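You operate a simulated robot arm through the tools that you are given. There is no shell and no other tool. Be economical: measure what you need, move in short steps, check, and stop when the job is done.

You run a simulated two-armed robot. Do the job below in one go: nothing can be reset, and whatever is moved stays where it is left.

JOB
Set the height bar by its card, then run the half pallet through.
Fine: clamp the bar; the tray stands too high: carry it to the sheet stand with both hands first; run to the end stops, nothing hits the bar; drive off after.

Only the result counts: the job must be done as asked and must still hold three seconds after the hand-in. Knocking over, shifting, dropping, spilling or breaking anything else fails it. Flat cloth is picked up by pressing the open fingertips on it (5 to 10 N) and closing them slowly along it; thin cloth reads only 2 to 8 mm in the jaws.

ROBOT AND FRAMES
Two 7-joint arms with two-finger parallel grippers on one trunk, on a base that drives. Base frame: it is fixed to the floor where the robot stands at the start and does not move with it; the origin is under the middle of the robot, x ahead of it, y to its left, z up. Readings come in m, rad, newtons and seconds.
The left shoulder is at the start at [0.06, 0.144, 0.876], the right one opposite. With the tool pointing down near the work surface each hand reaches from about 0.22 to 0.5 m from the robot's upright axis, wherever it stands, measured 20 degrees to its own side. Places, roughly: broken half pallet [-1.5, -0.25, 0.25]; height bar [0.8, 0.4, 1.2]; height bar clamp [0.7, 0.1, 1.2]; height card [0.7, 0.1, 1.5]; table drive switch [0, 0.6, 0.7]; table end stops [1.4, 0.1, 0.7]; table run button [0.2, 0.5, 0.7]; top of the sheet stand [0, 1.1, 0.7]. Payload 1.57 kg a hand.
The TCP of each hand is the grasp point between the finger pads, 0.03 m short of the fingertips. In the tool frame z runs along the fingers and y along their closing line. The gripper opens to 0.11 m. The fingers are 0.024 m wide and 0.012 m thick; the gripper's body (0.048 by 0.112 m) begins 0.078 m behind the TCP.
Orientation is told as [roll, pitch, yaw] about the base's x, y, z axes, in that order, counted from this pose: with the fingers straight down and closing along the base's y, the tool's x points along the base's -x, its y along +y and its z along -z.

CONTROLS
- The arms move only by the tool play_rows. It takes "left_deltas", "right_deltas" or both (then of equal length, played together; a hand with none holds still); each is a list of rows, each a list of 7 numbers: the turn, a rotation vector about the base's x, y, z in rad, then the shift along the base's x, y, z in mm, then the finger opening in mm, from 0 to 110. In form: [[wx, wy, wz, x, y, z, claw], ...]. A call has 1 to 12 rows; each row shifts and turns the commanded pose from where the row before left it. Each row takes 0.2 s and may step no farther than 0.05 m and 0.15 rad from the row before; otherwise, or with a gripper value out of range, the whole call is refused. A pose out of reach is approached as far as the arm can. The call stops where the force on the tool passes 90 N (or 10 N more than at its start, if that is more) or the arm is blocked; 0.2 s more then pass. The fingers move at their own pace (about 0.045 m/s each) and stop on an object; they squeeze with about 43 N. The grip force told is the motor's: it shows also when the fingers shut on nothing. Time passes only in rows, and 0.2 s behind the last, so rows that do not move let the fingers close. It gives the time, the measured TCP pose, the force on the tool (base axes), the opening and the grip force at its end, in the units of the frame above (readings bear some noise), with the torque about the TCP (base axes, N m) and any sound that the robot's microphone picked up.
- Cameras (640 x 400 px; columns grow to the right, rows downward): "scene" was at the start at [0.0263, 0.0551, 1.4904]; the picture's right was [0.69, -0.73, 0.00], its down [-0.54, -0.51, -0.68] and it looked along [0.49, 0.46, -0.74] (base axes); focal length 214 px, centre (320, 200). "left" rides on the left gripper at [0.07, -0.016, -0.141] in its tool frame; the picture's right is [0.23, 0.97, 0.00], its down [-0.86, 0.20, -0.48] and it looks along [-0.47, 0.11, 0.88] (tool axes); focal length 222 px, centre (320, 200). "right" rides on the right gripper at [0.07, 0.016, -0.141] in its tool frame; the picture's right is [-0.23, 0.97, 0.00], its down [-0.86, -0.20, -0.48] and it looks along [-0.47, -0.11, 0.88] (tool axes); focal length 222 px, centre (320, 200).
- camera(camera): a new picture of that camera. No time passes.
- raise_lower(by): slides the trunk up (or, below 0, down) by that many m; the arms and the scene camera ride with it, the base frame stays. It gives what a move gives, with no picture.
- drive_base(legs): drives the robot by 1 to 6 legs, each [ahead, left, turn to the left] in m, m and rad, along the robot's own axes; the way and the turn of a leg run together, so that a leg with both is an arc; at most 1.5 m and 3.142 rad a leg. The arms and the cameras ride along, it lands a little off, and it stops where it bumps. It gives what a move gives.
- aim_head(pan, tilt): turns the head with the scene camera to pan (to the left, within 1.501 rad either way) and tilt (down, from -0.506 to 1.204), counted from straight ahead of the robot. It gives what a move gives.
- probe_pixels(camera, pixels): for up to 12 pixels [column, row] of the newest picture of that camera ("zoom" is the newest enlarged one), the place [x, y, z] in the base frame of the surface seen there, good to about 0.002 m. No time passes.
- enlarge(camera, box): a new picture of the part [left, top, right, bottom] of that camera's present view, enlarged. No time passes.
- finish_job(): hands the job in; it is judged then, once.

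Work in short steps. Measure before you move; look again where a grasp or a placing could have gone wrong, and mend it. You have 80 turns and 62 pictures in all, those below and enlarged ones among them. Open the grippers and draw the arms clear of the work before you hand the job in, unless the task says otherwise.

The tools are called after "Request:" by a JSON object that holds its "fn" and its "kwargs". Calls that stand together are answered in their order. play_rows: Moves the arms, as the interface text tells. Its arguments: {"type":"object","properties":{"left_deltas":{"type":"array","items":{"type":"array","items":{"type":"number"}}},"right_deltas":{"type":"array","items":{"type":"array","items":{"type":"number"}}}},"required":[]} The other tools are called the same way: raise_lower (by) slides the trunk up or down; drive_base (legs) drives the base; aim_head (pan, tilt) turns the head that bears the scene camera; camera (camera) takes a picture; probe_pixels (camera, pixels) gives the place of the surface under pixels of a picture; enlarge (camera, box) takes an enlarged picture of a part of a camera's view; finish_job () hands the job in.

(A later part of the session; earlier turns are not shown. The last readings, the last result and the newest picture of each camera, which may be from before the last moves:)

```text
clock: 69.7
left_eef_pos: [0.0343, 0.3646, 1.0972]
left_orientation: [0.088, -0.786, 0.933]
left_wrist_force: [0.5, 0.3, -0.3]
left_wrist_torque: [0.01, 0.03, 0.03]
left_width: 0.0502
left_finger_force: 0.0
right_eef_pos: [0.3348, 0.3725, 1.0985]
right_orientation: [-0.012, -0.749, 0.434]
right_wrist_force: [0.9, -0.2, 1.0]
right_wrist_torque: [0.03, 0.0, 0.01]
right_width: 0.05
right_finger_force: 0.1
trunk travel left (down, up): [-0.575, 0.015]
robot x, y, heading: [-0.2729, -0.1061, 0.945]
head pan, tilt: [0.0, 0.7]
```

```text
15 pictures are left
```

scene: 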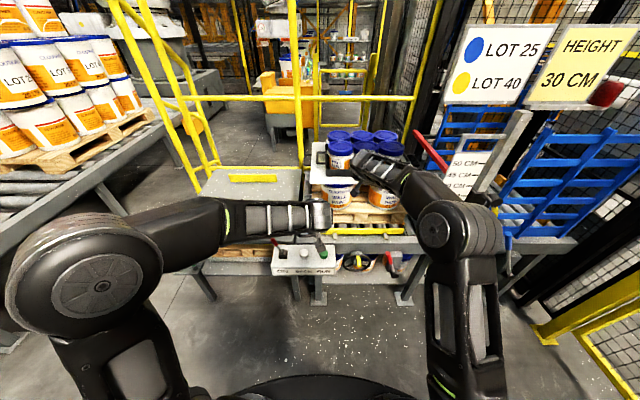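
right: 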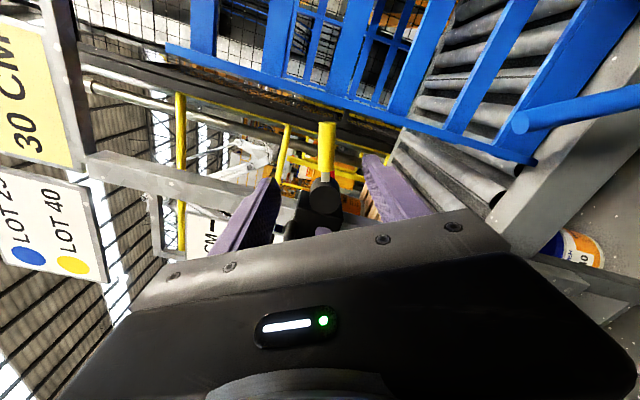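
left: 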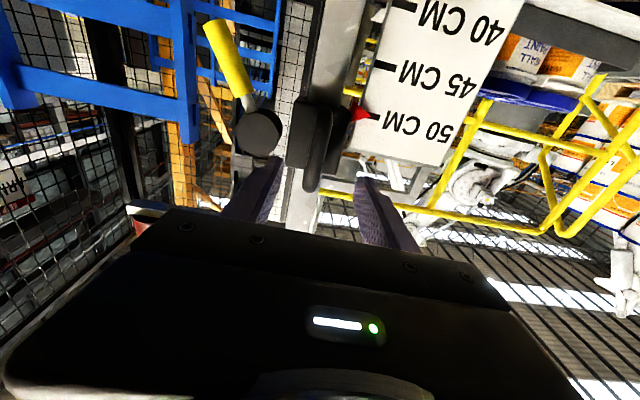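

Reached 0.745 m ahead with the elbow still bent. I push the test another 0.1 m.

Request:
{"fn": "play_rows", "kwargs": {"right_deltas": [[0, 0, 0, 20, 27, 0, 50], [0, 0, 0, 20, 27, 0, 50], [0, 0, 0, 20, 27, 0, 50], [0, 0, 0, 0, 0, 0, 50]]}}

Request:
{"fn": "probe_pixels", "kwargs": {"camera": "scene", "pixels": [[445, 205], [480, 235], [445, 232], [400, 180]]}}

```text
clock: 70.7
left_eef_pos: [0.0335, 0.3649, 1.0967]
left_orientation: [0.086, -0.786, 0.933]
left_wrist_force: [0.4, -0.3, -0.1]
left_wrist_torque: [0.01, 0.02, -0.03]
left_width: 0.0501
left_finger_force: 0.0
right_eef_pos: [0.3872, 0.4368, 1.0927]
right_orientation: [-0.013, -0.747, 0.434]
right_wrist_force: [-0.3, 0.0, 0.5]
right_wrist_torque: [0.0, -0.02, -0.04]
right_width: 0.0502
right_finger_force: 0.1
right hand out of reach, approached as far as the arm can: row 3
trunk travel left (down, up): [-0.575, 0.015]
robot x, y, heading: [-0.2731, -0.1061, 0.947]
head pan, tilt: [0.0, 0.7]
```

```text
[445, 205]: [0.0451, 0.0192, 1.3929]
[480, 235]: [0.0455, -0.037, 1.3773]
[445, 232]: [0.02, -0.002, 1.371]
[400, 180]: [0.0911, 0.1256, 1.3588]
```

Max reach ≈0.77 m from the shoulder at 45°. The LOT sign (z>1.41, u>0.21, v 0.49) and board limit the right elbow, so I'll come in farther left: retract the right hand, lower the trunk 5 cm, go left 0.19 and ahead 0.4.

Request:
{"fn": "play_rows", "kwargs": {"right_deltas": [[0, 0, 0, -20.7, -35.8, 0, 50], [0, 0, 0, -20.7, -35.8, 0, 50], [0, 0, 0, -20.7, -35.8, 0, 50], [0, 0, 0, -20.7, -35.8, 0, 50], [0, 0, 0, -20.7, -35.8, 0, 50], [0, 0, 0, -20.7, -35.8, 0, 50], [0, 0, 0, -20.7, -35.8, 0, 50], [0, 0, 0, -20.7, -35.8, 0, 50], [0, 0, 0, 0, 0, 0, 50]]}}

Request:
{"fn": "raise_lower", "kwargs": {"by": -0.03}}

Request:
{"fn": "drive_base", "kwargs": {"legs": [[0, 0.19, 0], [0.39, 0, 0]]}}

Request:
{"fn": "camera", "kwargs": {"camera": "scene"}}

```text
clock: 72.7
left_eef_pos: [0.034, 0.3663, 1.0955]
left_orientation: [0.086, -0.785, 0.93]
left_wrist_force: [0.0, 0.0, 0.1]
left_wrist_torque: [0.04, 0.02, 0.0]
left_width: 0.0499
left_finger_force: 0.1
right_eef_pos: [0.2214, 0.1516, 1.0961]
right_orientation: [-0.013, -0.75, 0.435]
right_wrist_force: [0.1, 0.6, 0.0]
right_wrist_torque: [0.0, -0.02, -0.01]
right_width: 0.0499
right_finger_force: 0.0
trunk travel left (down, up): [-0.575, 0.015]
robot x, y, heading: [-0.2741, -0.1083, 0.947]
head pan, tilt: [0.0, 0.7]
```

```text
clock: 73.5
left_eef_pos: [0.0345, 0.3643, 1.0674]
left_orientation: [0.087, -0.785, 0.933]
left_wrist_force: [0.0, 0.4, -0.7]
left_wrist_torque: [0.03, -0.01, 0.01]
left_width: 0.0501
left_finger_force: 0.0
right_eef_pos: [0.2212, 0.1509, 1.0659]
right_orientation: [-0.012, -0.748, 0.435]
right_wrist_force: [0.0, 0.1, 0.1]
right_wrist_torque: [0.0, 0.02, -0.01]
right_width: 0.0504
right_finger_force: 0.1
trunk travel left (down, up): [-0.545, 0.045]
robot x, y, heading: [-0.2722, -0.1097, 0.943]
head pan, tilt: [0.0, 0.7]
```

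```text
clock: 77.1
left_eef_pos: [0.1072, 0.7932, 1.0683]
left_orientation: [0.086, -0.785, 0.932]
left_wrist_force: [0.7, 0.0, -0.3]
left_wrist_torque: [-0.02, -0.03, 0.0]
left_width: 0.0501
left_finger_force: 0.0
right_eef_pos: [0.2935, 0.5783, 1.0653]
right_orientation: [-0.015, -0.748, 0.435]
right_wrist_force: [0.3, -0.2, 0.2]
right_wrist_torque: [-0.01, -0.03, 0.0]
right_width: 0.0499
right_finger_force: 0.0
trunk travel left (down, up): [-0.545, 0.045]
robot x, y, heading: [-0.1999, 0.319, 0.945]
head pan, tilt: [0.0, 0.7]
```

```text
14 pictures are left
```

scene: 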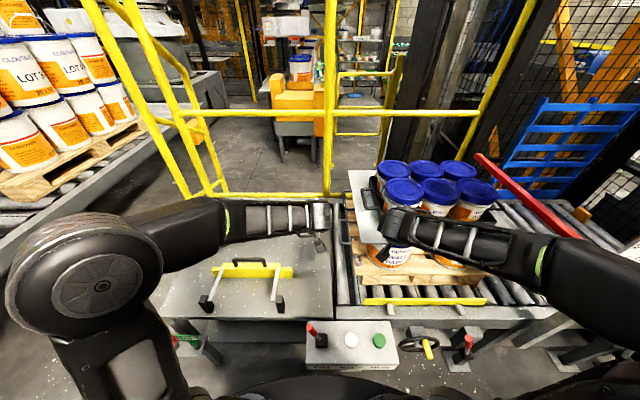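

No bump; robot at (u −0.35, v 0.14). I slide the right hand along the strip in front of the tray to u≈0.16, v≈0.675, rising to 1.10.

Request:
{"fn": "play_rows", "kwargs": {"right_deltas": [[0, 0, 0, 33.4, -18.2, 5, 50], [0, 0, 0, 33.4, -18.2, 5, 50], [0, 0, 0, 33.4, -18.2, 5, 50], [0, 0, 0, 33.4, -18.2, 5, 50], [0, 0, 0, 33.4, -18.2, 5, 50], [0, 0, 0, 33.4, -18.2, 5, 50], [0, 0, 0, 33.4, -18.2, 5, 50], [0, 0, 0, 0, 0, 0, 50]]}}

Request:
{"fn": "enlarge", "kwargs": {"camera": "scene", "box": [330, 120, 640, 320]}}

```text
clock: 78.9
left_eef_pos: [0.1077, 0.7931, 1.0662]
left_orientation: [0.088, -0.784, 0.93]
left_wrist_force: [0.8, -0.1, -0.2]
left_wrist_torque: [0.01, 0.01, 0.02]
left_width: 0.0499
left_finger_force: 0.1
right_eef_pos: [0.5299, 0.4493, 1.1014]
right_orientation: [-0.011, -0.748, 0.433]
right_wrist_force: [-1.0, 1.2, 0.0]
right_wrist_torque: [0.02, -0.02, 0.02]
right_width: 0.05
right_finger_force: 0.1
trunk travel left (down, up): [-0.545, 0.045]
robot x, y, heading: [-0.1982, 0.3208, 0.949]
head pan, tilt: [0.0, 0.7]
```

```text
2.00 times, centred on (485, 220) of scene
```

zoom: 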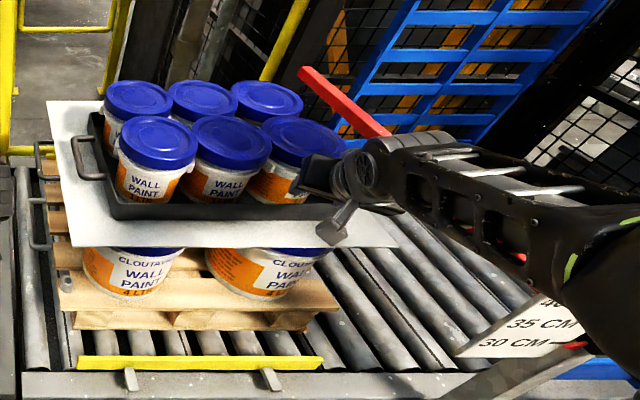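

The hand sits right in front of the tray's right corner; I probe the forearm's height relative to board and sign.

Request:
{"fn": "probe_pixels", "kwargs": {"camera": "zoom", "pixels": [[520, 165], [450, 210], [580, 240], [600, 190], [415, 145], [545, 310], [320, 170], [625, 280]]}}

```text
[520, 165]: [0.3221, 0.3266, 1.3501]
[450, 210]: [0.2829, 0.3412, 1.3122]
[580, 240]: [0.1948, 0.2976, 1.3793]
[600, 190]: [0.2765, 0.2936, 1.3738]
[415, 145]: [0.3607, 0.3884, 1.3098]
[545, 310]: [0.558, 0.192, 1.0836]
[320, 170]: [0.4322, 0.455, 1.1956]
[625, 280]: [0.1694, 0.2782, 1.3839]
```

Forearm and elbow stay well left of board and sign. I drive right 0.13 and ahead 0.03.

Request:
{"fn": "drive_base", "kwargs": {"legs": [[0.0, -0.13, 0], [0.03, 0, 0]]}}

```text
clock: 80.6
left_eef_pos: [0.2298, 0.7445, 1.066]
left_orientation: [0.087, -0.786, 0.934]
left_wrist_force: [-0.2, 0.3, 0.3]
left_wrist_torque: [0.0, 0.03, -0.01]
left_width: 0.0503
left_finger_force: 0.0
right_eef_pos: [0.6522, 0.4015, 1.0998]
right_orientation: [-0.013, -0.748, 0.435]
right_wrist_force: [-0.2, 0.2, -1.0]
right_wrist_torque: [0.0, 0.02, 0.0]
right_width: 0.0502
right_finger_force: 0.1
trunk travel left (down, up): [-0.545, 0.045]
robot x, y, heading: [-0.0753, 0.2697, 0.951]
head pan, tilt: [0.0, 0.7]
```

Right hand at (u 0.289, v 0.709). I move it outside the tray edge, forward to v 0.84 and straighten its yaw; left hand goes above its handle.

Request:
{"fn": "play_rows", "kwargs": {"left_deltas": [[-0.0046, -0.0062, -0.0077, 0, 0, 7, 50], [-0.0046, -0.0062, -0.0077, 0, 0, 7, 50], [-0.0046, -0.0062, -0.0077, 0, 0, 6, 50], [-0.0046, -0.0062, -0.0077, 24, 8.3, 0, 50], [-0.0046, -0.0062, -0.0077, 24, 8.3, 0, 50], [-0.0046, -0.0062, -0.0077, 24, 8.3, 0, 50], [-0.0046, -0.0062, -0.0077, 24, 8.3, 0, 50], [-0.0046, -0.0062, -0.0077, 23.5, 8.2, 0, 50], [0, 0, 0, 0, 0, 0, 50], [0, 0, 0, 0, 0, 0, 50]], "right_deltas": [[0, 0, 0, 29, -21, 0, 50], [0, 0, 0, 19.3, 26.4, 0, 50], [0, 0, 0, 19.3, 26.4, 0, 50], [0, 0, 0, 19.3, 26.4, 0, 50], [0, 0, 0, 19.3, 26.4, 0, 50], [0, 0, 0.126, 0, 0, 0, 50], [0, 0, 0.126, 0, 0, 0, 50], [0, 0, 0.126, 0, 0, 0, 50], [0, 0, 0.126, -11.3, 8.3, 0, 50], [0, 0, 0, 0, 0, 0, 50]]}}

Request:
{"fn": "aim_head", "kwargs": {"pan": -0.25, "tilt": 0.75}}

Request:
{"fn": "enlarge", "kwargs": {"camera": "scene", "box": [200, 60, 520, 260]}}

```text
clock: 82.8
left_eef_pos: [0.35, 0.7848, 1.0861]
left_orientation: [0.0, -0.785, 0.933]
left_wrist_force: [0.4, 0.3, -0.1]
left_wrist_torque: [0.03, 0.01, 0.0]
left_width: 0.05
left_finger_force: 0.0
right_eef_pos: [0.745, 0.4931, 1.1012]
right_orientation: [-0.013, -0.748, 0.94]
right_wrist_force: [-0.4, 0.1, -0.7]
right_wrist_torque: [0.0, -0.01, -0.02]
right_width: 0.0498
right_finger_force: 0.0
trunk travel left (down, up): [-0.545, 0.045]
robot x, y, heading: [-0.0799, 0.2672, 0.948]
head pan, tilt: [0.0, 0.7]
```

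```text
clock: 83.6
left_eef_pos: [0.3483, 0.7851, 1.0862]
left_orientation: [-0.002, -0.785, 0.934]
left_wrist_force: [0.2, -0.2, 0.6]
left_wrist_torque: [-0.03, 0.01, -0.01]
left_width: 0.05
left_finger_force: 0.0
right_eef_pos: [0.7458, 0.4939, 1.1008]
right_orientation: [-0.01, -0.75, 0.94]
right_wrist_force: [0.3, -0.4, 0.1]
right_wrist_torque: [0.0, 0.0, -0.01]
right_width: 0.0501
right_finger_force: 0.0
trunk travel left (down, up): [-0.545, 0.045]
robot x, y, heading: [-0.0779, 0.2656, 0.947]
head pan, tilt: [-0.25, 0.75]
```

```text
2.00 times, centred on (360, 160) of scene
```

zoom: 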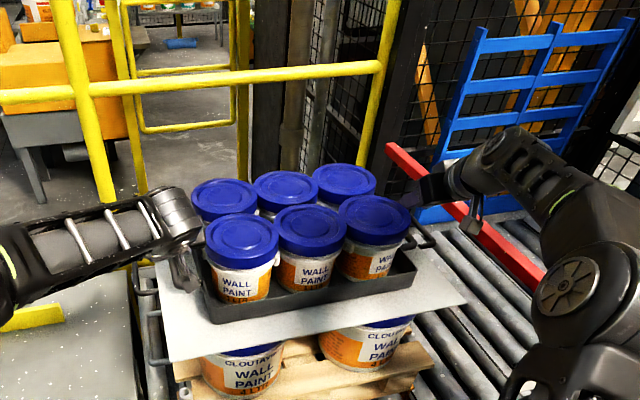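

I probe the right handle and its surroundings again, and view with the right wrist camera.

Request:
{"fn": "probe_pixels", "kwargs": {"camera": "zoom", "pixels": [[410, 224], [422, 228], [432, 240], [425, 247], [414, 247], [150, 290], [395, 285], [213, 320]]}}

Request:
{"fn": "camera", "kwargs": {"camera": "right"}}

Request:
{"fn": "camera", "kwargs": {"camera": "left"}}

```text
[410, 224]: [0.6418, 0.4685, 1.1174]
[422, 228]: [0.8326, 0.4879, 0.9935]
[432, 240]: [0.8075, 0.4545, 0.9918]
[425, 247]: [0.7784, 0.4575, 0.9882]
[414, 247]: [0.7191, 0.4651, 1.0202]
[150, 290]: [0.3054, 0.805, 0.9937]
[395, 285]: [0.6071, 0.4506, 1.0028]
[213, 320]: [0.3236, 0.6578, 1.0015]
```

```text
11 pictures are left
```

right: 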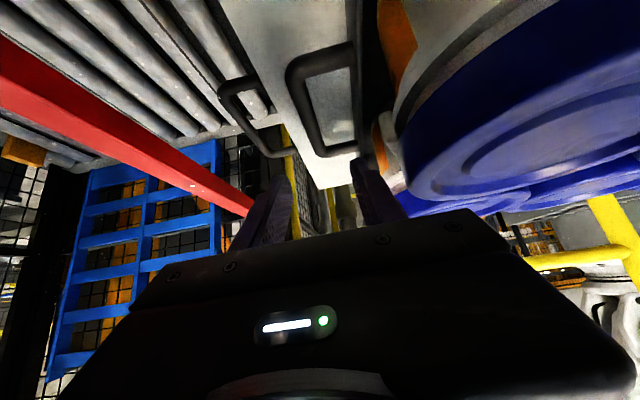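

```text
10 pictures are left
```

left: 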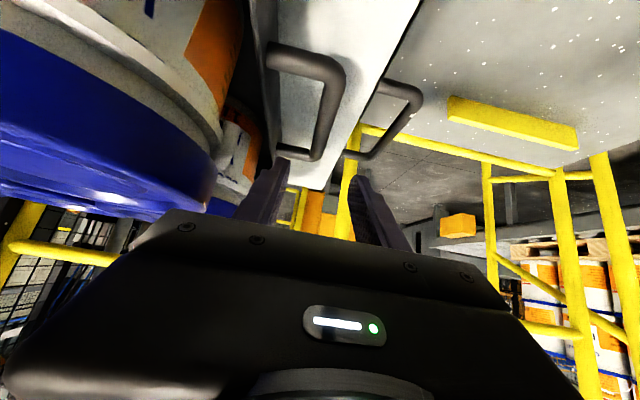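

Both wrist views show the tray handles between the fingers. I probe the bars.

Request:
{"fn": "probe_pixels", "kwargs": {"camera": "right", "pixels": [[294, 75], [303, 110], [318, 148], [335, 55], [340, 150], [310, 130]]}}

Request:
{"fn": "probe_pixels", "kwargs": {"camera": "left", "pixels": [[337, 75], [330, 105], [320, 140], [300, 62], [295, 152], [318, 150]]}}

```text
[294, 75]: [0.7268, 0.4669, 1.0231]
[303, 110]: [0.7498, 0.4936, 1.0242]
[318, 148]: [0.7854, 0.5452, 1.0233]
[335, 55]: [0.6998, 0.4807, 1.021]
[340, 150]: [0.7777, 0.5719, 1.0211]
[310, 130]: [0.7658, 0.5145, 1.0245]
```

```text
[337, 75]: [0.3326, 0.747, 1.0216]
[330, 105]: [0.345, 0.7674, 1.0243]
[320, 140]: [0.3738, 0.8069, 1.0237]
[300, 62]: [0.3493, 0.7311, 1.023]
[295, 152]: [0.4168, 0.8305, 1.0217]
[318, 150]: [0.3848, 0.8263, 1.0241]
```

Bars at u≈0.313 and −0.177, centre v≈0.857, top z 1.024. I centre both hands, descend to z 1.022 and close.

Request:
{"fn": "play_rows", "kwargs": {"left_deltas": [[0, 0, 0, 12, 9.7, 0, 50], [0, 0, 0, 0, 0, -16, 50], [0, 0, 0, 0, 0, -16, 50], [0, 0, 0, 0, 0, -16, 50], [0, 0, 0, 0, 0, -16, 50], [0, 0, 0, 0, 0, 0, 50]], "right_deltas": [[0, 0, 0, 11, 11, 0, 50], [0, 0, 0, 0, 0, -20, 50], [0, 0, 0, 0, 0, -20, 50], [0, 0, 0, 0, 0, -20, 50], [0, 0, 0, 0, 0, -19, 50], [0, 0, 0, 0, 0, 0, 50]]}}

Request:
{"fn": "play_rows", "kwargs": {"left_deltas": [[0, 0, 0, 0, 0, 0, 0], [0, 0, 0, 0, 0, 0, 0], [0, 0, 0, 0, 0, 0, 0], [0, 0, 0, 0, 0, 0, 0]], "right_deltas": [[0, 0, 0, 0, 0, 0, 0], [0, 0, 0, 0, 0, 0, 0], [0, 0, 0, 0, 0, 0, 0], [0, 0, 0, 0, 0, 0, 0]]}}

```text
clock: 84.6
left_eef_pos: [0.36, 0.7939, 1.0471]
left_orientation: [-0.001, -0.786, 0.934]
left_wrist_force: [0.2, -0.1, 0.1]
left_wrist_torque: [0.02, 0.0, 0.03]
left_width: 0.0501
left_finger_force: 0.0
right_eef_pos: [0.7643, 0.5074, 1.0823]
right_orientation: [-0.031, -0.812, 0.933]
right_wrist_force: [-0.9, -2.2, 29.5]
right_wrist_torque: [-0.63, 2.58, 0.26]
right_width: 0.0502
right_finger_force: 0.0
trunk travel left (down, up): [-0.545, 0.045]
robot x, y, heading: [-0.0783, 0.2671, 0.945]
head pan, tilt: [-0.25, 0.75]
stopped in row 4 (right hand): the force on the tool passed its limit at 99 N (the readings are from after the stop); the commanded pose is now the measured one
```

```text
clock: 85.6
left_eef_pos: [0.3608, 0.7914, 1.0491]
left_orientation: [-0.007, -0.788, 0.932]
left_wrist_force: [11.0, -6.9, 2.0]
left_wrist_torque: [-0.14, -0.33, -0.25]
left_width: 0.014
left_finger_force: 30.6
right_eef_pos: [0.7636, 0.5077, 1.0826]
right_orientation: [-0.032, -0.81, 0.934]
right_wrist_force: [4.3, 10.2, 45.5]
right_wrist_torque: [-1.43, 4.17, -0.85]
right_width: 0.0
right_finger_force: 21.1
trunk travel left (down, up): [-0.545, 0.045]
robot x, y, heading: [-0.0774, 0.265, 0.951]
head pan, tilt: [-0.25, 0.75]
```

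The right gripper body came down on a pail lid (contact offset u −0.056, v −0.08). I lift, lean the right hand outward 0.3 rad (left 0.2), and look at the lids before descending.

Request:
{"fn": "play_rows", "kwargs": {"left_deltas": [[0, 0, 0, 0, 0, 0, 50], [0, 0, 0, 0, 0, 0, 50], [0, 0, 0, 0, 0, 20, 50], [-0.059, -0.081, 0, 0, 0, 0, 50], [-0.059, -0.081, 0, 0, 0, 0, 50], [0, 0, 0, 0, 0, 0, 50]], "right_deltas": [[0, 0, 0, 0, 0, 25, 50], [0, 0, 0, 0, 0, 0, 50], [0, 0, 0, -3.2, 2.4, 0, 50], [0.0885, 0.121, 0, 0, 0, 0, 50], [0.0885, 0.121, 0, 0, 0, 0, 50], [0, 0, 0, 0, 0, 0, 50]]}}

Request:
{"fn": "camera", "kwargs": {"camera": "right"}}

Request:
{"fn": "probe_pixels", "kwargs": {"camera": "right", "pixels": [[294, 75], [303, 110], [318, 148], [310, 130], [420, 140], [450, 100], [500, 180]]}}

```text
clock: 87.0
left_eef_pos: [0.3626, 0.7955, 1.066]
left_orientation: [-0.283, -0.769, 1.129]
left_wrist_force: [0.4, -0.3, -0.4]
left_wrist_torque: [-0.02, 0.0, 0.0]
left_width: 0.0501
left_finger_force: 0.0
right_eef_pos: [0.7623, 0.5094, 1.0984]
right_orientation: [0.391, -0.749, 0.64]
right_wrist_force: [0.1, -0.1, -0.1]
right_wrist_torque: [0.02, 0.01, -0.02]
right_width: 0.05
right_finger_force: 0.0
trunk travel left (down, up): [-0.545, 0.045]
robot x, y, heading: [-0.0752, 0.2667, 0.947]
head pan, tilt: [-0.25, 0.75]
```

```text
9 pictures are left
```

right: 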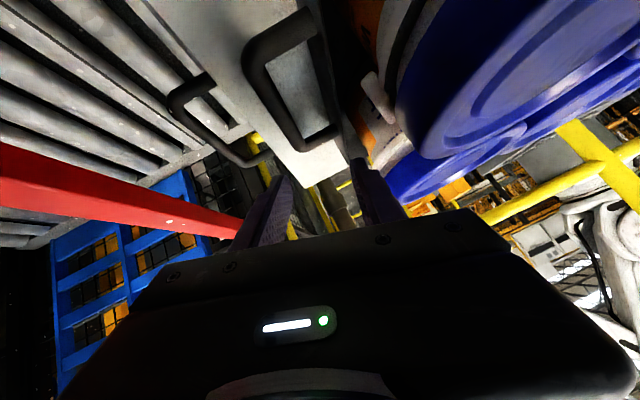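

```text
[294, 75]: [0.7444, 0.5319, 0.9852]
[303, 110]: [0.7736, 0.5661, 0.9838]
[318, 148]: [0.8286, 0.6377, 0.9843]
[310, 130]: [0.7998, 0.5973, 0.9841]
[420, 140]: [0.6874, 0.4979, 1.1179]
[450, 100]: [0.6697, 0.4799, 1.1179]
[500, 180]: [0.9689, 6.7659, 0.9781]
```

Lids look level. I re-probe the bar in this view to confirm the tray hasn't shifted.

Request:
{"fn": "probe_pixels", "kwargs": {"camera": "right", "pixels": [[255, 75], [266, 100], [280, 128], [290, 143], [300, 30], [325, 133], [206, 80], [200, 120]]}}

```text
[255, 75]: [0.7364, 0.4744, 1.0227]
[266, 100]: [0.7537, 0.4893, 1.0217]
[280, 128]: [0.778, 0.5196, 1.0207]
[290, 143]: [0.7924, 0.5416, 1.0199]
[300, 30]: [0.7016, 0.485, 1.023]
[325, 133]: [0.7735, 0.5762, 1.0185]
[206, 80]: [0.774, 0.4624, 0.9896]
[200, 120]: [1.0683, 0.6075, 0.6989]
```

Tray is essentially in place. Descend: right to z≈1.033, left to z≈1.029, then close.

Request:
{"fn": "play_rows", "kwargs": {"left_deltas": [[0, 0, 0, 0, 0, -10, 50], [0, 0, 0, 0, 0, -10, 50], [0, 0, 0, 0, 0, -10, 50], [0, 0, 0, 0, 0, -7, 50], [0, 0, 0, 0, 0, 0, 50]], "right_deltas": [[0, 0, 0, 0, 0, -17, 50], [0, 0, 0, 0, 0, -17, 50], [0, 0, 0, 0, 0, -17, 50], [0, 0, 0, 0, 0, -15, 50], [0, 0, 0, 0, 0, 0, 50]]}}

```text
clock: 88.2
left_eef_pos: [0.3628, 0.7949, 1.0282]
left_orientation: [-0.281, -0.767, 1.132]
left_wrist_force: [0.6, -0.3, -0.5]
left_wrist_torque: [0.01, -0.03, -0.01]
left_width: 0.05
left_finger_force: 0.2
right_eef_pos: [0.7618, 0.5092, 1.0325]
right_orientation: [0.389, -0.749, 0.643]
right_wrist_force: [0.3, 0.1, 0.2]
right_wrist_torque: [-0.01, 0.01, 0.0]
right_width: 0.0502
right_finger_force: 0.0
trunk travel left (down, up): [-0.545, 0.045]
robot x, y, heading: [-0.0759, 0.2683, 0.948]
head pan, tilt: [-0.25, 0.75]
```

No contact on the way down. I close both hands and lift a test 15 mm.

Request:
{"fn": "play_rows", "kwargs": {"left_deltas": [[0, 0, 0, 0, 0, 0, 0], [0, 0, 0, 0, 0, 0, 0], [0, 0, 0, 0, 0, 0, 0], [0, 0, 0, 0, 0, 0, 0], [0, 0, 0, 0, 0, 0, 0]], "right_deltas": [[0, 0, 0, 0, 0, 0, 0], [0, 0, 0, 0, 0, 0, 0], [0, 0, 0, 0, 0, 0, 0], [0, 0, 0, 0, 0, 0, 0], [0, 0, 0, 0, 0, 0, 0]]}}

Request:
{"fn": "play_rows", "kwargs": {"left_deltas": [[0, 0, 0, 0, 0, 4, 0], [0, 0, 0, 0, 0, 4, 0], [0, 0, 0, 0, 0, 4, 0], [0, 0, 0, 0, 0, 4, 0], [0, 0, 0, 0, 0, 0, 0]], "right_deltas": [[0, 0, 0, 0, 0, 4, 0], [0, 0, 0, 0, 0, 4, 0], [0, 0, 0, 0, 0, 4, 0], [0, 0, 0, 0, 0, 4, 0], [0, 0, 0, 0, 0, 0, 0]]}}

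Request:
{"fn": "camera", "kwargs": {"camera": "scene"}}

```text
clock: 89.4
left_eef_pos: [0.363, 0.7966, 1.0276]
left_orientation: [-0.278, -0.767, 1.133]
left_wrist_force: [-9.1, 7.1, -0.5]
left_wrist_torque: [-0.39, 0.42, 0.83]
left_width: 0.0149
left_finger_force: 30.8
right_eef_pos: [0.7634, 0.5058, 1.033]
right_orientation: [0.387, -0.75, 0.641]
right_wrist_force: [10.6, -12.0, -0.5]
right_wrist_torque: [0.34, -0.52, 0.46]
right_width: 0.0159
right_finger_force: 32.1
trunk travel left (down, up): [-0.545, 0.045]
robot x, y, heading: [-0.076, 0.2706, 0.947]
head pan, tilt: [-0.25, 0.75]
```

```text
clock: 90.6
left_eef_pos: [0.3588, 0.7986, 1.0461]
left_orientation: [-0.274, -0.771, 1.135]
left_wrist_force: [-9.5, 10.6, 0.4]
left_wrist_torque: [0.18, 0.04, 0.13]
left_width: 0.0128
left_finger_force: 29.9
right_eef_pos: [0.7628, 0.5066, 1.0518]
right_orientation: [0.388, -0.756, 0.637]
right_wrist_force: [4.5, -3.3, 2.3]
right_wrist_torque: [0.1, 0.25, 0.35]
right_width: 0.0
right_finger_force: 20.7
trunk travel left (down, up): [-0.545, 0.045]
robot x, y, heading: [-0.0767, 0.2694, 0.947]
head pan, tilt: [-0.25, 0.75]
```

```text
8 pictures are left
```

scene: 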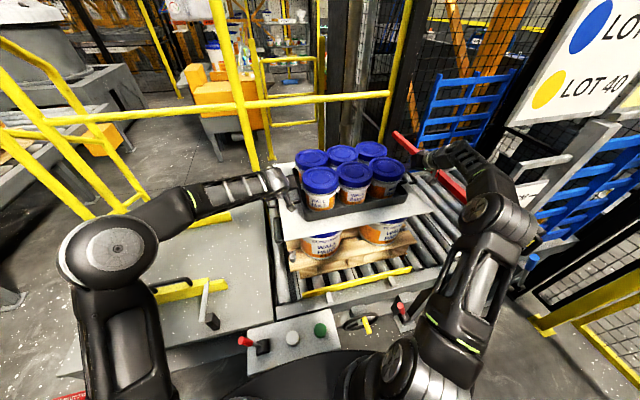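

The right hand slipped off and the left slid: the grip was too near the fingertips. I lift clear, flatten the hands to ~30° below horizontal with only a slight lean so the pads can go fully onto the bars, and look.

Request:
{"fn": "play_rows", "kwargs": {"left_deltas": [[0, 0, 0, 0, 0, -5, 40], [0, 0, 0, 0, 0, 0, 40], [0, 0, 0, 0, 0, 20, 40], [0, 0, 0, 0, 0, 20, 40], [0.09, -0.025, 0, 0, 0, 0, 40], [0.09, -0.025, 0, 0, 0, 0, 40], [0.09, -0.025, 0, 0, 0, 0, 40], [0, 0, 0, 0, 0, 0, 40]], "right_deltas": [[0, 0, 0, 0, 0, 15, 0], [0, 0, 0, 0, 0, 20, 40], [0, 0, 0, 0, 0, 0, 40], [0, 0, 0, 0, 0, 0, 40], [0.037, -0.101, 0, 0, 0, 0, 40], [0.037, -0.101, 0, 0, 0, 0, 40], [0.037, -0.101, 0, 0, 0, 0, 40], [0, 0, 0, 0, 0, 0, 40]]}}

Request:
{"fn": "camera", "kwargs": {"camera": "right"}}

Request:
{"fn": "camera", "kwargs": {"camera": "left"}}

```text
clock: 92.4
left_eef_pos: [0.363, 0.795, 1.0802]
left_orientation: [-0.189, -1.044, 1.057]
left_wrist_force: [-0.9, 0.3, 0.3]
left_wrist_torque: [0.0, 0.03, -0.01]
left_width: 0.0402
left_finger_force: 0.0
right_eef_pos: [0.7625, 0.5092, 1.0831]
right_orientation: [0.202, -1.055, 0.791]
right_wrist_force: [0.1, -0.4, 0.1]
right_wrist_torque: [0.01, 0.03, 0.03]
right_width: 0.0402
right_finger_force: 0.0
trunk travel left (down, up): [-0.545, 0.045]
robot x, y, heading: [-0.0752, 0.2664, 0.939]
head pan, tilt: [-0.25, 0.75]
```

```text
7 pictures are left
```

right: 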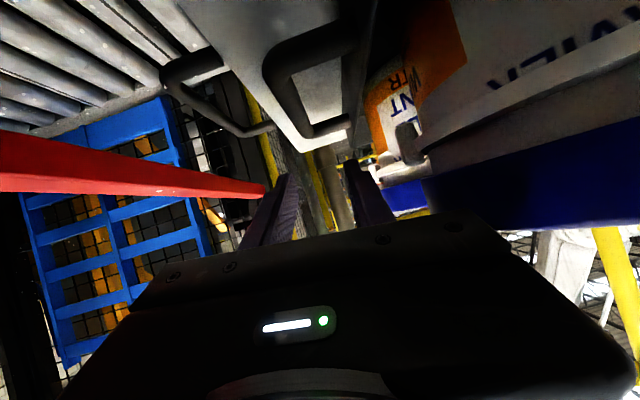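

```text
6 pictures are left
```

left: 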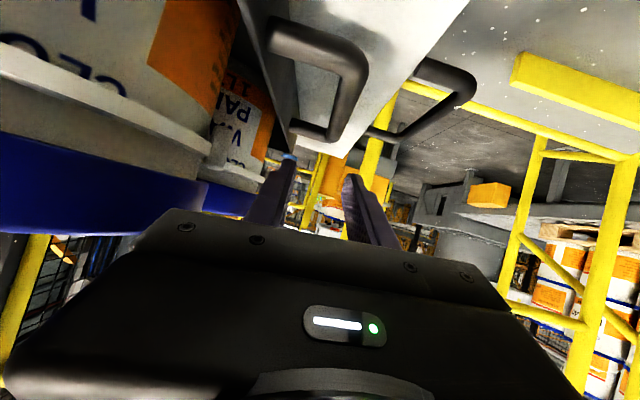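

I probe both bars in these views.

Request:
{"fn": "probe_pixels", "kwargs": {"camera": "right", "pixels": [[275, 70], [285, 95], [297, 120], [306, 135], [320, 45], [335, 128]]}}

Request:
{"fn": "probe_pixels", "kwargs": {"camera": "left", "pixels": [[360, 75], [350, 100], [338, 127], [330, 138], [310, 40], [310, 130]]}}

```text
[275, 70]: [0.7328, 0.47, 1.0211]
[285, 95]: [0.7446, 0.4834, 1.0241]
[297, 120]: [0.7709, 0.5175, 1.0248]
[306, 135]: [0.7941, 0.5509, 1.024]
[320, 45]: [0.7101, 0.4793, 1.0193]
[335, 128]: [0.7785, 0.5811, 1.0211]
```

```text
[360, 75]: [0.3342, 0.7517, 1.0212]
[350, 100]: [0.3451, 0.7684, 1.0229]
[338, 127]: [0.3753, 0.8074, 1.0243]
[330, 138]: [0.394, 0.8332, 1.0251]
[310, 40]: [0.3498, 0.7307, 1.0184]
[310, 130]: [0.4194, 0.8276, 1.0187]
```

Bars aligned (u 0.316 / −0.1745). I descend to z≈1.019 slowly and close.

Request:
{"fn": "play_rows", "kwargs": {"left_deltas": [[0, 0, 0, 0, 0, -16, 40], [0, 0, 0, 0, 0, -16, 40], [0, 0, 0, 0, 0, -16, 40], [0, 0, 0, 0, 0, -13, 40], [0, 0, 0, 0, 0, 0, 40]], "right_deltas": [[0, 0, 0, 0, 0, -16, 40], [0, 0, 0, 0, 0, -16, 40], [0, 0, 0, 0, 0, -16, 40], [0, 0, 0, 0, 0, -16, 40], [0, 0, 0, 0, 0, 0, 40]]}}

Request:
{"fn": "play_rows", "kwargs": {"left_deltas": [[0, 0, 0, 0, 0, 0, 0], [0, 0, 0, 0, 0, 0, 0], [0, 0, 0, 0, 0, 0, 0], [0, 0, 0, 0, 0, 0, 0], [0, 0, 0, 0, 0, 0, 0]], "right_deltas": [[0, 0, 0, 0, 0, 0, 0], [0, 0, 0, 0, 0, 0, 0], [0, 0, 0, 0, 0, 0, 0], [0, 0, 0, 0, 0, 0, 0], [0, 0, 0, 0, 0, 0, 0]]}}

Request:
{"fn": "play_rows", "kwargs": {"left_deltas": [[0, 0, 0, 0, 0, 3, 0], [0, 0, 0, 0, 0, 3, 0], [0, 0, 0, 0, 0, 3, 0], [0, 0, 0, 0, 0, 3, 0], [0, 0, 0, 0, 0, 0, 0]], "right_deltas": [[0, 0, 0, 0, 0, 3, 0], [0, 0, 0, 0, 0, 3, 0], [0, 0, 0, 0, 0, 3, 0], [0, 0, 0, 0, 0, 3, 0], [0, 0, 0, 0, 0, 0, 0]]}}

```text
clock: 93.6
left_eef_pos: [0.3579, 0.797, 1.018]
left_orientation: [-0.2, -1.043, 1.067]
left_wrist_force: [0.3, 0.3, 0.4]
left_wrist_torque: [-0.02, 0.02, -0.02]
left_width: 0.04
left_finger_force: 0.0
right_eef_pos: [0.7587, 0.5158, 1.0232]
right_orientation: [0.191, -1.056, 0.801]
right_wrist_force: [6.3, -3.1, 3.9]
right_wrist_torque: [-0.05, 0.48, 0.47]
right_width: 0.0401
right_finger_force: 0.1
trunk travel left (down, up): [-0.545, 0.045]
robot x, y, heading: [-0.0776, 0.2679, 0.947]
head pan, tilt: [-0.25, 0.75]
```

```text
clock: 94.8
left_eef_pos: [0.3582, 0.7994, 1.0189]
left_orientation: [-0.201, -1.042, 1.07]
left_wrist_force: [0.1, -2.4, 3.5]
left_wrist_torque: [-0.19, 0.12, 1.6]
left_width: 0.0168
left_finger_force: 31.6
right_eef_pos: [0.7591, 0.5143, 1.0227]
right_orientation: [0.194, -1.053, 0.801]
right_wrist_force: [1.1, -2.5, 5.6]
right_wrist_torque: [-0.23, 0.17, -1.01]
right_width: 0.015
right_finger_force: 30.6
trunk travel left (down, up): [-0.545, 0.045]
robot x, y, heading: [-0.0747, 0.2698, 0.946]
head pan, tilt: [-0.25, 0.75]
```

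```text
clock: 96.0
left_eef_pos: [0.3606, 0.8017, 1.0278]
left_orientation: [-0.194, -1.038, 1.065]
left_wrist_force: [1.2, 1.8, -9.9]
left_wrist_torque: [0.58, -0.36, 1.7]
left_width: 0.0164
left_finger_force: 31.2
right_eef_pos: [0.76, 0.5153, 1.0274]
right_orientation: [0.2, -1.045, 0.797]
right_wrist_force: [-0.3, -0.8, -10.0]
right_wrist_torque: [-0.68, 0.45, -1.15]
right_width: 0.0151
right_finger_force: 31.1
trunk travel left (down, up): [-0.545, 0.045]
robot x, y, heading: [-0.0776, 0.2734, 0.947]
head pan, tilt: [-0.25, 0.75]
```

Both hands carry ~10 N each with firm widths. I lift with the trunk by 0.04 m.

Request:
{"fn": "raise_lower", "kwargs": {"by": 0.043}}

Request:
{"fn": "enlarge", "kwargs": {"camera": "scene", "box": [200, 60, 520, 260]}}

```text
clock: 96.8
left_eef_pos: [0.3658, 0.7956, 1.0731]
left_orientation: [-0.192, -1.04, 1.056]
left_wrist_force: [5.6, -2.3, -11.0]
left_wrist_torque: [0.54, -0.34, 1.64]
left_width: 0.0167
left_finger_force: 31.7
right_eef_pos: [0.7629, 0.5109, 1.078]
right_orientation: [0.19, -1.054, 0.8]
right_wrist_force: [-5.1, 2.6, -9.8]
right_wrist_torque: [-0.71, 0.47, -0.99]
right_width: 0.0149
right_finger_force: 30.9
trunk travel left (down, up): [-0.588, 0.002]
robot x, y, heading: [-0.072, 0.2659, 0.949]
head pan, tilt: [-0.25, 0.75]
```

```text
2.00 times, centred on (360, 160) of scene
```

zoom: 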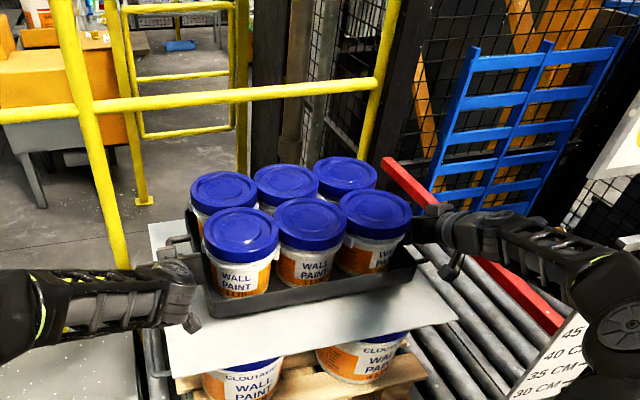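

Tray lifted level, sheet stays. I swing both hands together to the left by 0.29 m (with 0.012 m rise) while the base stands.

Request:
{"fn": "play_rows", "kwargs": {"left_deltas": [[0, 0, 0, -10, 7.3, 1, 0], [0, 0, 0, -20, 14.6, 1, 0], [0, 0, 0, -20, 14.6, 1, 0], [0, 0, 0, -20, 14.6, 1, 0], [0, 0, 0, -20, 14.6, 1, 0], [0, 0, 0, -20, 14.6, 1, 0], [0, 0, 0, -20, 14.6, 1, 0], [0, 0, 0, -20, 14.6, 1, 0], [0, 0, 0, -20, 14.6, 1, 0], [0, 0, 0, -20, 14.6, 1, 0], [0, 0, 0, -20, 14.6, 1, 0], [0, 0, 0, -10, 7.3, 0, 0]], "right_deltas": [[0, 0, 0, -10, 7.3, 1, 0], [0, 0, 0, -20, 14.6, 1, 0], [0, 0, 0, -20, 14.6, 1, 0], [0, 0, 0, -20, 14.6, 1, 0], [0, 0, 0, -20, 14.6, 1, 0], [0, 0, 0, -20, 14.6, 1, 0], [0, 0, 0, -20, 14.6, 1, 0], [0, 0, 0, -20, 14.6, 1, 0], [0, 0, 0, -20, 14.6, 1, 0], [0, 0, 0, -20, 14.6, 1, 0], [0, 0, 0, -20, 14.6, 1, 0], [0, 0, 0, -10, 7.3, 0, 0]]}}

```text
clock: 99.4
left_eef_pos: [0.144, 0.9558, 1.0821]
left_orientation: [-0.188, -1.042, 1.055]
left_wrist_force: [10.0, -6.3, -10.8]
left_wrist_torque: [-0.36, 0.21, 1.51]
left_width: 0.0166
left_finger_force: 31.6
right_eef_pos: [0.5431, 0.6731, 1.0844]
right_orientation: [0.204, -1.05, 0.789]
right_wrist_force: [-11.5, 6.0, -10.2]
right_wrist_torque: [0.24, -0.03, -1.01]
right_width: 0.0149
right_finger_force: 31.5
trunk travel left (down, up): [-0.588, 0.002]
robot x, y, heading: [-0.0791, 0.2666, 0.947]
head pan, tilt: [-0.25, 0.75]
```

Good. I drive left 0.446 m over the stand.

Request:
{"fn": "drive_base", "kwargs": {"legs": [[0, 0.2, 0], [0, 0.246, 0]]}}

Request:
{"fn": "aim_head", "kwargs": {"pan": 0.0, "tilt": 0.85}}

Request:
{"fn": "camera", "kwargs": {"camera": "scene"}}

```text
clock: 102.4
left_eef_pos: [-0.2176, 1.2168, 1.0827]
left_orientation: [-0.19, -1.04, 1.06]
left_wrist_force: [11.1, -7.6, -10.3]
left_wrist_torque: [0.04, -0.14, 1.38]
left_width: 0.0164
left_finger_force: 31.8
right_eef_pos: [0.181, 0.9318, 1.0852]
right_orientation: [0.203, -1.05, 0.795]
right_wrist_force: [-11.9, 8.0, -10.1]
right_wrist_torque: [-0.3, 0.17, -1.16]
right_width: 0.0147
right_finger_force: 30.6
trunk travel left (down, up): [-0.588, 0.002]
robot x, y, heading: [-0.438, 0.5276, 0.949]
head pan, tilt: [-0.25, 0.75]
```

```text
clock: 103.2
left_eef_pos: [-0.2181, 1.2149, 1.0828]
left_orientation: [-0.189, -1.036, 1.059]
left_wrist_force: [1.7, 0.2, -10.3]
left_wrist_torque: [-0.23, 0.13, 1.57]
left_width: 0.0162
left_finger_force: 31.2
right_eef_pos: [0.1814, 0.9314, 1.0839]
right_orientation: [0.206, -1.049, 0.789]
right_wrist_force: [-2.1, -0.3, -10.5]
right_wrist_torque: [0.02, 0.02, -1.07]
right_width: 0.0146
right_finger_force: 30.8
trunk travel left (down, up): [-0.588, 0.002]
robot x, y, heading: [-0.4384, 0.5286, 0.954]
head pan, tilt: [0.0, 0.85]
```

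```text
4 pictures are left
```

scene: 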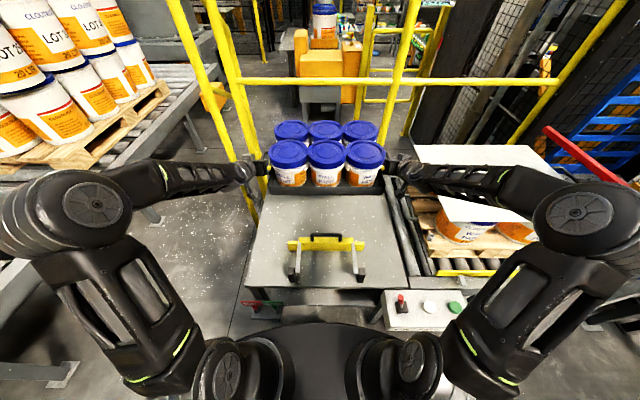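

Tray is centred at u≈−0.648, v≈0.855. Before lowering with the trunk I probe the elbows and the switch panel for clearance.

Request:
{"fn": "probe_pixels", "kwargs": {"camera": "scene", "pixels": [[590, 205], [520, 300], [470, 330], [402, 300], [428, 306], [455, 307], [408, 322], [90, 205], [297, 262], [326, 236], [330, 245], [326, 187]]}}

```text
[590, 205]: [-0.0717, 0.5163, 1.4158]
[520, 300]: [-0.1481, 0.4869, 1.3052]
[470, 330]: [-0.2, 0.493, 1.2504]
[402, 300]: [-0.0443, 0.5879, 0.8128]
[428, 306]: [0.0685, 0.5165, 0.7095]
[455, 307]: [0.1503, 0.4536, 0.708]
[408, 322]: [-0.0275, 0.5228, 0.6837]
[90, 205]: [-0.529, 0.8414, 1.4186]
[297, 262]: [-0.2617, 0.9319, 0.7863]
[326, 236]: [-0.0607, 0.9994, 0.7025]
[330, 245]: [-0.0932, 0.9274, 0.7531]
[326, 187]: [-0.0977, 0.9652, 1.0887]
```

Clearances are fine. I move the tray +0.033 m along v and lower the trunk by 0.29 m.

Request:
{"fn": "play_rows", "kwargs": {"left_deltas": [[0, 0, 0, 6.5, 8.9, 0, 0], [0, 0, 0, 6.5, 8.9, 0, 0], [0, 0, 0, 6.5, 8.9, 0, 0], [0, 0, 0, 0, 0, 0, 0]], "right_deltas": [[0, 0, 0, 6.5, 8.9, 0, 0], [0, 0, 0, 6.5, 8.9, 0, 0], [0, 0, 0, 6.5, 8.9, 0, 0], [0, 0, 0, 0, 0, 0, 0]]}}

Request:
{"fn": "raise_lower", "kwargs": {"by": -0.15}}

Request:
{"fn": "raise_lower", "kwargs": {"by": -0.14}}

```text
clock: 104.2
left_eef_pos: [-0.1978, 1.2417, 1.0834]
left_orientation: [-0.188, -1.04, 1.06]
left_wrist_force: [1.0, 0.7, -10.5]
left_wrist_torque: [-0.34, 0.21, 1.54]
left_width: 0.0164
left_finger_force: 31.6
right_eef_pos: [0.1992, 0.9579, 1.0828]
right_orientation: [0.204, -1.052, 0.792]
right_wrist_force: [-1.7, -0.9, -10.0]
right_wrist_torque: [0.1, -0.12, -1.07]
right_width: 0.0148
right_finger_force: 30.8
trunk travel left (down, up): [-0.588, 0.002]
robot x, y, heading: [-0.4388, 0.5277, 0.948]
head pan, tilt: [0.0, 0.85]
```

```text
clock: 105.9
left_eef_pos: [-0.1985, 1.2424, 0.9334]
left_orientation: [-0.188, -1.04, 1.059]
left_wrist_force: [-2.1, 1.9, -10.9]
left_wrist_torque: [-0.23, 0.16, 1.54]
left_width: 0.0163
left_finger_force: 31.6
right_eef_pos: [0.2014, 0.959, 0.9337]
right_orientation: [0.204, -1.051, 0.791]
right_wrist_force: [1.4, -1.1, -9.9]
right_wrist_torque: [-0.01, -0.06, -1.11]
right_width: 0.015
right_finger_force: 31.3
trunk travel left (down, up): [-0.438, 0.152]
robot x, y, heading: [-0.4355, 0.5279, 0.953]
head pan, tilt: [0.0, 0.85]
```

```text
clock: 107.6
left_eef_pos: [-0.1984, 1.2425, 0.7922]
left_orientation: [-0.189, -1.041, 1.059]
left_wrist_force: [-2.6, 2.7, -10.3]
left_wrist_torque: [-0.12, 0.1, 1.62]
left_width: 0.0163
left_finger_force: 31.8
right_eef_pos: [0.2006, 0.9581, 0.7938]
right_orientation: [0.205, -1.05, 0.792]
right_wrist_force: [2.6, -2.3, -9.9]
right_wrist_torque: [-0.06, 0.02, -1.11]
right_width: 0.0148
right_finger_force: 30.6
trunk travel left (down, up): [-0.298, 0.292]
robot x, y, heading: [-0.4389, 0.5297, 0.948]
head pan, tilt: [0.0, 0.85]
```

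Steady at 10 N each; bottom ~0.756. I lower with the arms 50 mm gently, watching the load.

Request:
{"fn": "play_rows", "kwargs": {"left_deltas": [[0, 0, 0, 0, 0, -9, 0], [0, 0, 0, 0, 0, -9, 0], [0, 0, 0, 0, 0, -9, 0], [0, 0, 0, 0, 0, -9, 0], [0, 0, 0, 0, 0, -6, 0], [0, 0, 0, 0, 0, -4, 0], [0, 0, 0, 0, 0, -3, 0], [0, 0, 0, 0, 0, 0, 0]], "right_deltas": [[0, 0, 0, 0, 0, -9, 0], [0, 0, 0, 0, 0, -9, 0], [0, 0, 0, 0, 0, -9, 0], [0, 0, 0, 0, 0, -9, 0], [0, 0, 0, 0, 0, -6, 0], [0, 0, 0, 0, 0, -4, 0], [0, 0, 0, 0, 0, -3, 0], [0, 0, 0, 0, 0, 0, 0]]}}

```text
clock: 109.4
left_eef_pos: [-0.1977, 1.2431, 0.7447]
left_orientation: [-0.188, -1.04, 1.06]
left_wrist_force: [0.2, 0.9, -10.4]
left_wrist_torque: [-0.17, 0.1, 1.54]
left_width: 0.0165
left_finger_force: 32.1
right_eef_pos: [0.2018, 0.9593, 0.7457]
right_orientation: [0.202, -1.05, 0.793]
right_wrist_force: [0.0, -1.4, -9.9]
right_wrist_torque: [-0.08, -0.04, -1.06]
right_width: 0.0148
right_finger_force: 31.2
trunk travel left (down, up): [-0.298, 0.292]
robot x, y, heading: [-0.4383, 0.5325, 0.95]
head pan, tilt: [0.0, 0.85]
```

Still hanging freely; I go down in 2 mm steps.

Request:
{"fn": "play_rows", "kwargs": {"left_deltas": [[0, 0, 0, 0, 0, -2, 0], [0, 0, 0, 0, 0, -2, 0], [0, 0, 0, 0, 0, -2, 0], [0, 0, 0, 0, 0, 0, 0]], "right_deltas": [[0, 0, 0, 0, 0, -2, 0], [0, 0, 0, 0, 0, -2, 0], [0, 0, 0, 0, 0, -2, 0], [0, 0, 0, 0, 0, 0, 0]]}}

```text
clock: 110.4
left_eef_pos: [-0.1992, 1.2408, 0.7382]
left_orientation: [-0.189, -1.041, 1.062]
left_wrist_force: [-0.8, 3.3, -9.7]
left_wrist_torque: [-0.51, 0.28, 1.59]
left_width: 0.0163
left_finger_force: 31.7
right_eef_pos: [0.202, 0.9584, 0.7407]
right_orientation: [0.205, -1.054, 0.792]
right_wrist_force: [1.9, -0.9, 0.8]
right_wrist_torque: [-0.91, 0.67, -0.71]
right_width: 0.0149
right_finger_force: 30.9
trunk travel left (down, up): [-0.298, 0.292]
robot x, y, heading: [-0.4398, 0.5278, 0.953]
head pan, tilt: [0.0, 0.85]
```

The right end has touched; I bring the left down 3 mm more.

Request:
{"fn": "play_rows", "kwargs": {"left_deltas": [[0, 0, 0, 0, 0, -1.5, 0], [0, 0, 0, 0, 0, -1.5, 0], [0, 0, 0, 0, 0, -1.5, 0], [0, 0, 0, 0, 0, 0, 0]], "right_deltas": [[0, 0, 0, 0, 0, 0, 0], [0, 0, 0, 0, 0, 0, 0], [0, 0, 0, 0, 0, -0.5, 0], [0, 0, 0, 0, 0, 0, 0]]}}

```text
clock: 111.4
left_eef_pos: [-0.1988, 1.2419, 0.735]
left_orientation: [-0.188, -1.042, 1.058]
left_wrist_force: [-0.9, 0.7, -1.4]
left_wrist_torque: [-0.8, 0.6, 1.41]
left_width: 0.0167
left_finger_force: 31.7
right_eef_pos: [0.2011, 0.9564, 0.7388]
right_orientation: [0.205, -1.05, 0.79]
right_wrist_force: [2.7, 2.2, -1.3]
right_wrist_torque: [-0.44, 0.4, -1.22]
right_width: 0.015
right_finger_force: 30.9
trunk travel left (down, up): [-0.298, 0.292]
robot x, y, heading: [-0.4378, 0.5237, 0.944]
head pan, tilt: [0.0, 0.85]
```

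Both ends rest on the stand. I open to 40 mm and raise straight up.

Request:
{"fn": "play_rows", "kwargs": {"left_deltas": [[0, 0, 0, 0, 0, 0, 40], [0, 0, 0, 0, 0, 0, 40], [0, 0, 0, 0, 0, 0, 40], [0, 0, 0, 0, 0, 15, 40], [0, 0, 0, 0, 0, 25, 40], [0, 0, 0, 0, 0, 30, 40], [0, 0, 0, 0, 0, 30, 40], [0, 0, 0, 0, 0, 0, 40]], "right_deltas": [[0, 0, 0, 0, 0, 0, 40], [0, 0, 0, 0, 0, 0, 40], [0, 0, 0, 0, 0, 0, 40], [0, 0, 0, 0, 0, 15, 40], [0, 0, 0, 0, 0, 25, 40], [0, 0, 0, 0, 0, 30, 40], [0, 0, 0, 0, 0, 30, 40], [0, 0, 0, 0, 0, 0, 40]]}}

Request:
{"fn": "raise_lower", "kwargs": {"by": 0.12}}

Request:
{"fn": "drive_base", "kwargs": {"legs": [[-0.4, 0, 0]]}}

```text
clock: 113.2
left_eef_pos: [-0.1964, 1.2414, 0.8348]
left_orientation: [-0.188, -1.042, 1.061]
left_wrist_force: [-0.2, -0.8, 0.1]
left_wrist_torque: [0.0, 0.02, -0.03]
left_width: 0.0401
left_finger_force: 0.0
right_eef_pos: [0.1995, 0.9571, 0.8393]
right_orientation: [0.204, -1.053, 0.791]
right_wrist_force: [0.2, -0.6, 0.1]
right_wrist_torque: [0.03, 0.05, 0.0]
right_width: 0.0399
right_finger_force: 0.0
trunk travel left (down, up): [-0.298, 0.292]
robot x, y, heading: [-0.4338, 0.5266, 0.948]
head pan, tilt: [0.0, 0.85]
```

```text
clock: 114.7
left_eef_pos: [-0.1959, 1.2409, 0.9564]
left_orientation: [-0.188, -1.041, 1.06]
left_wrist_force: [-0.3, -0.4, -0.5]
left_wrist_torque: [0.01, 0.05, -0.01]
left_width: 0.0397
left_finger_force: 0.0
right_eef_pos: [0.1993, 0.9571, 0.9588]
right_orientation: [0.205, -1.052, 0.794]
right_wrist_force: [0.0, 0.2, -0.4]
right_wrist_torque: [-0.02, -0.03, 0.0]
right_width: 0.0402
right_finger_force: 0.1
trunk travel left (down, up): [-0.418, 0.172]
robot x, y, heading: [-0.4382, 0.5278, 0.949]
head pan, tilt: [0.0, 0.85]
```

```text
clock: 117.2
left_eef_pos: [-0.4335, 0.9104, 0.9546]
left_orientation: [-0.189, -1.042, 1.061]
left_wrist_force: [0.0, -0.5, 0.6]
left_wrist_torque: [0.0, -0.03, -0.02]
left_width: 0.0401
left_finger_force: 0.0
right_eef_pos: [-0.0377, 0.6281, 0.9587]
right_orientation: [0.204, -1.054, 0.794]
right_wrist_force: [0.5, 0.8, 0.6]
right_wrist_torque: [-0.01, -0.01, 0.01]
right_width: 0.04
right_finger_force: 0.1
trunk travel left (down, up): [-0.418, 0.172]
robot x, y, heading: [-0.6711, 0.2002, 0.953]
head pan, tilt: [0.0, 0.85]
```

Tray set down and hands clear. I back 0.1 m more and take an enlarged look at the switch panel.

Request:
{"fn": "drive_base", "kwargs": {"legs": [[-0.12, -0.1, 0]]}}

Request:
{"fn": "aim_head", "kwargs": {"pan": -0.35, "tilt": 0.65}}

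Request:
{"fn": "enlarge", "kwargs": {"camera": "scene", "box": [160, 100, 480, 300]}}

```text
clock: 118.6
left_eef_pos: [-0.4215, 0.7528, 0.956]
left_orientation: [-0.186, -1.041, 1.061]
left_wrist_force: [-0.7, -0.1, 0.6]
left_wrist_torque: [-0.01, 0.01, 0.04]
left_width: 0.04
left_finger_force: 0.0
right_eef_pos: [-0.0257, 0.4694, 0.9597]
right_orientation: [0.206, -1.053, 0.795]
right_wrist_force: [0.3, -0.7, 0.2]
right_wrist_torque: [0.04, 0.02, 0.0]
right_width: 0.0401
right_finger_force: 0.1
trunk travel left (down, up): [-0.418, 0.172]
robot x, y, heading: [-0.6581, 0.041, 0.952]
head pan, tilt: [0.0, 0.85]
```

```text
clock: 119.5
left_eef_pos: [-0.4197, 0.7527, 0.9542]
left_orientation: [-0.188, -1.043, 1.062]
left_wrist_force: [-0.8, -0.2, -0.3]
left_wrist_torque: [0.03, -0.05, 0.0]
left_width: 0.0402
left_finger_force: 0.1
right_eef_pos: [-0.0251, 0.4719, 0.9592]
right_orientation: [0.203, -1.051, 0.795]
right_wrist_force: [0.5, 1.0, 0.7]
right_wrist_torque: [-0.03, 0.0, 0.0]
right_width: 0.0399
right_finger_force: 0.1
trunk travel left (down, up): [-0.418, 0.172]
robot x, y, heading: [-0.6611, 0.0396, 0.95]
head pan, tilt: [-0.351, 0.649]
```

```text
2.00 times, centred on (320, 200) of scene
```

zoom: 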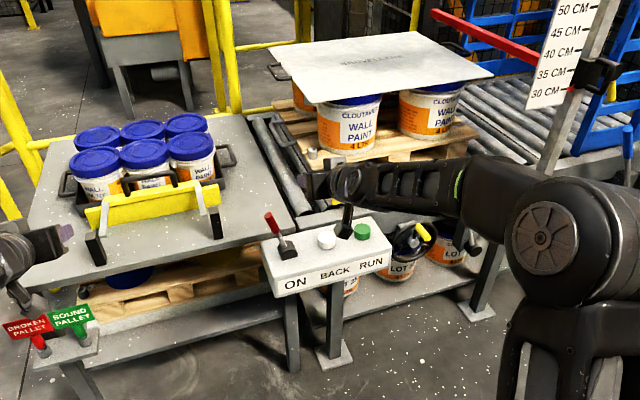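

Tray sits well between the guides. The switch knob (270,218) leans left from its base (287,250). I probe knob, base, buttons, bar and sheet.

Request:
{"fn": "probe_pixels", "kwargs": {"camera": "zoom", "pixels": [[268, 214], [275, 228], [283, 240], [290, 250], [327, 236], [327, 245], [362, 231], [362, 238], [520, 56], [480, 35], [484, 74], [476, 58]]}}

Request:
{"fn": "enlarge", "kwargs": {"camera": "scene", "box": [270, 190, 370, 260]}}

```text
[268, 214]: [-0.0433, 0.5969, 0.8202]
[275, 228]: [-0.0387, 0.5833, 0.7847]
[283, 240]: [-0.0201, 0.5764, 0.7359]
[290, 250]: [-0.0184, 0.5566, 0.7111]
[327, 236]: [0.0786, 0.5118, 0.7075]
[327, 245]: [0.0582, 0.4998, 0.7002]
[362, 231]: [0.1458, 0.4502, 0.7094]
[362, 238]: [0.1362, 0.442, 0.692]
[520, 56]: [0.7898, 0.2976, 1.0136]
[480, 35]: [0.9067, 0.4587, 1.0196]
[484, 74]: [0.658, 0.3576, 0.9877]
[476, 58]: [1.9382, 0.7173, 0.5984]
```

```text
5.71 times, centred on (320, 225) of scene
```

zoom: 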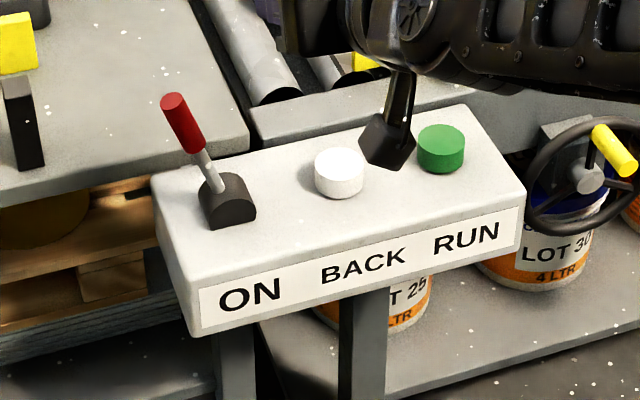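

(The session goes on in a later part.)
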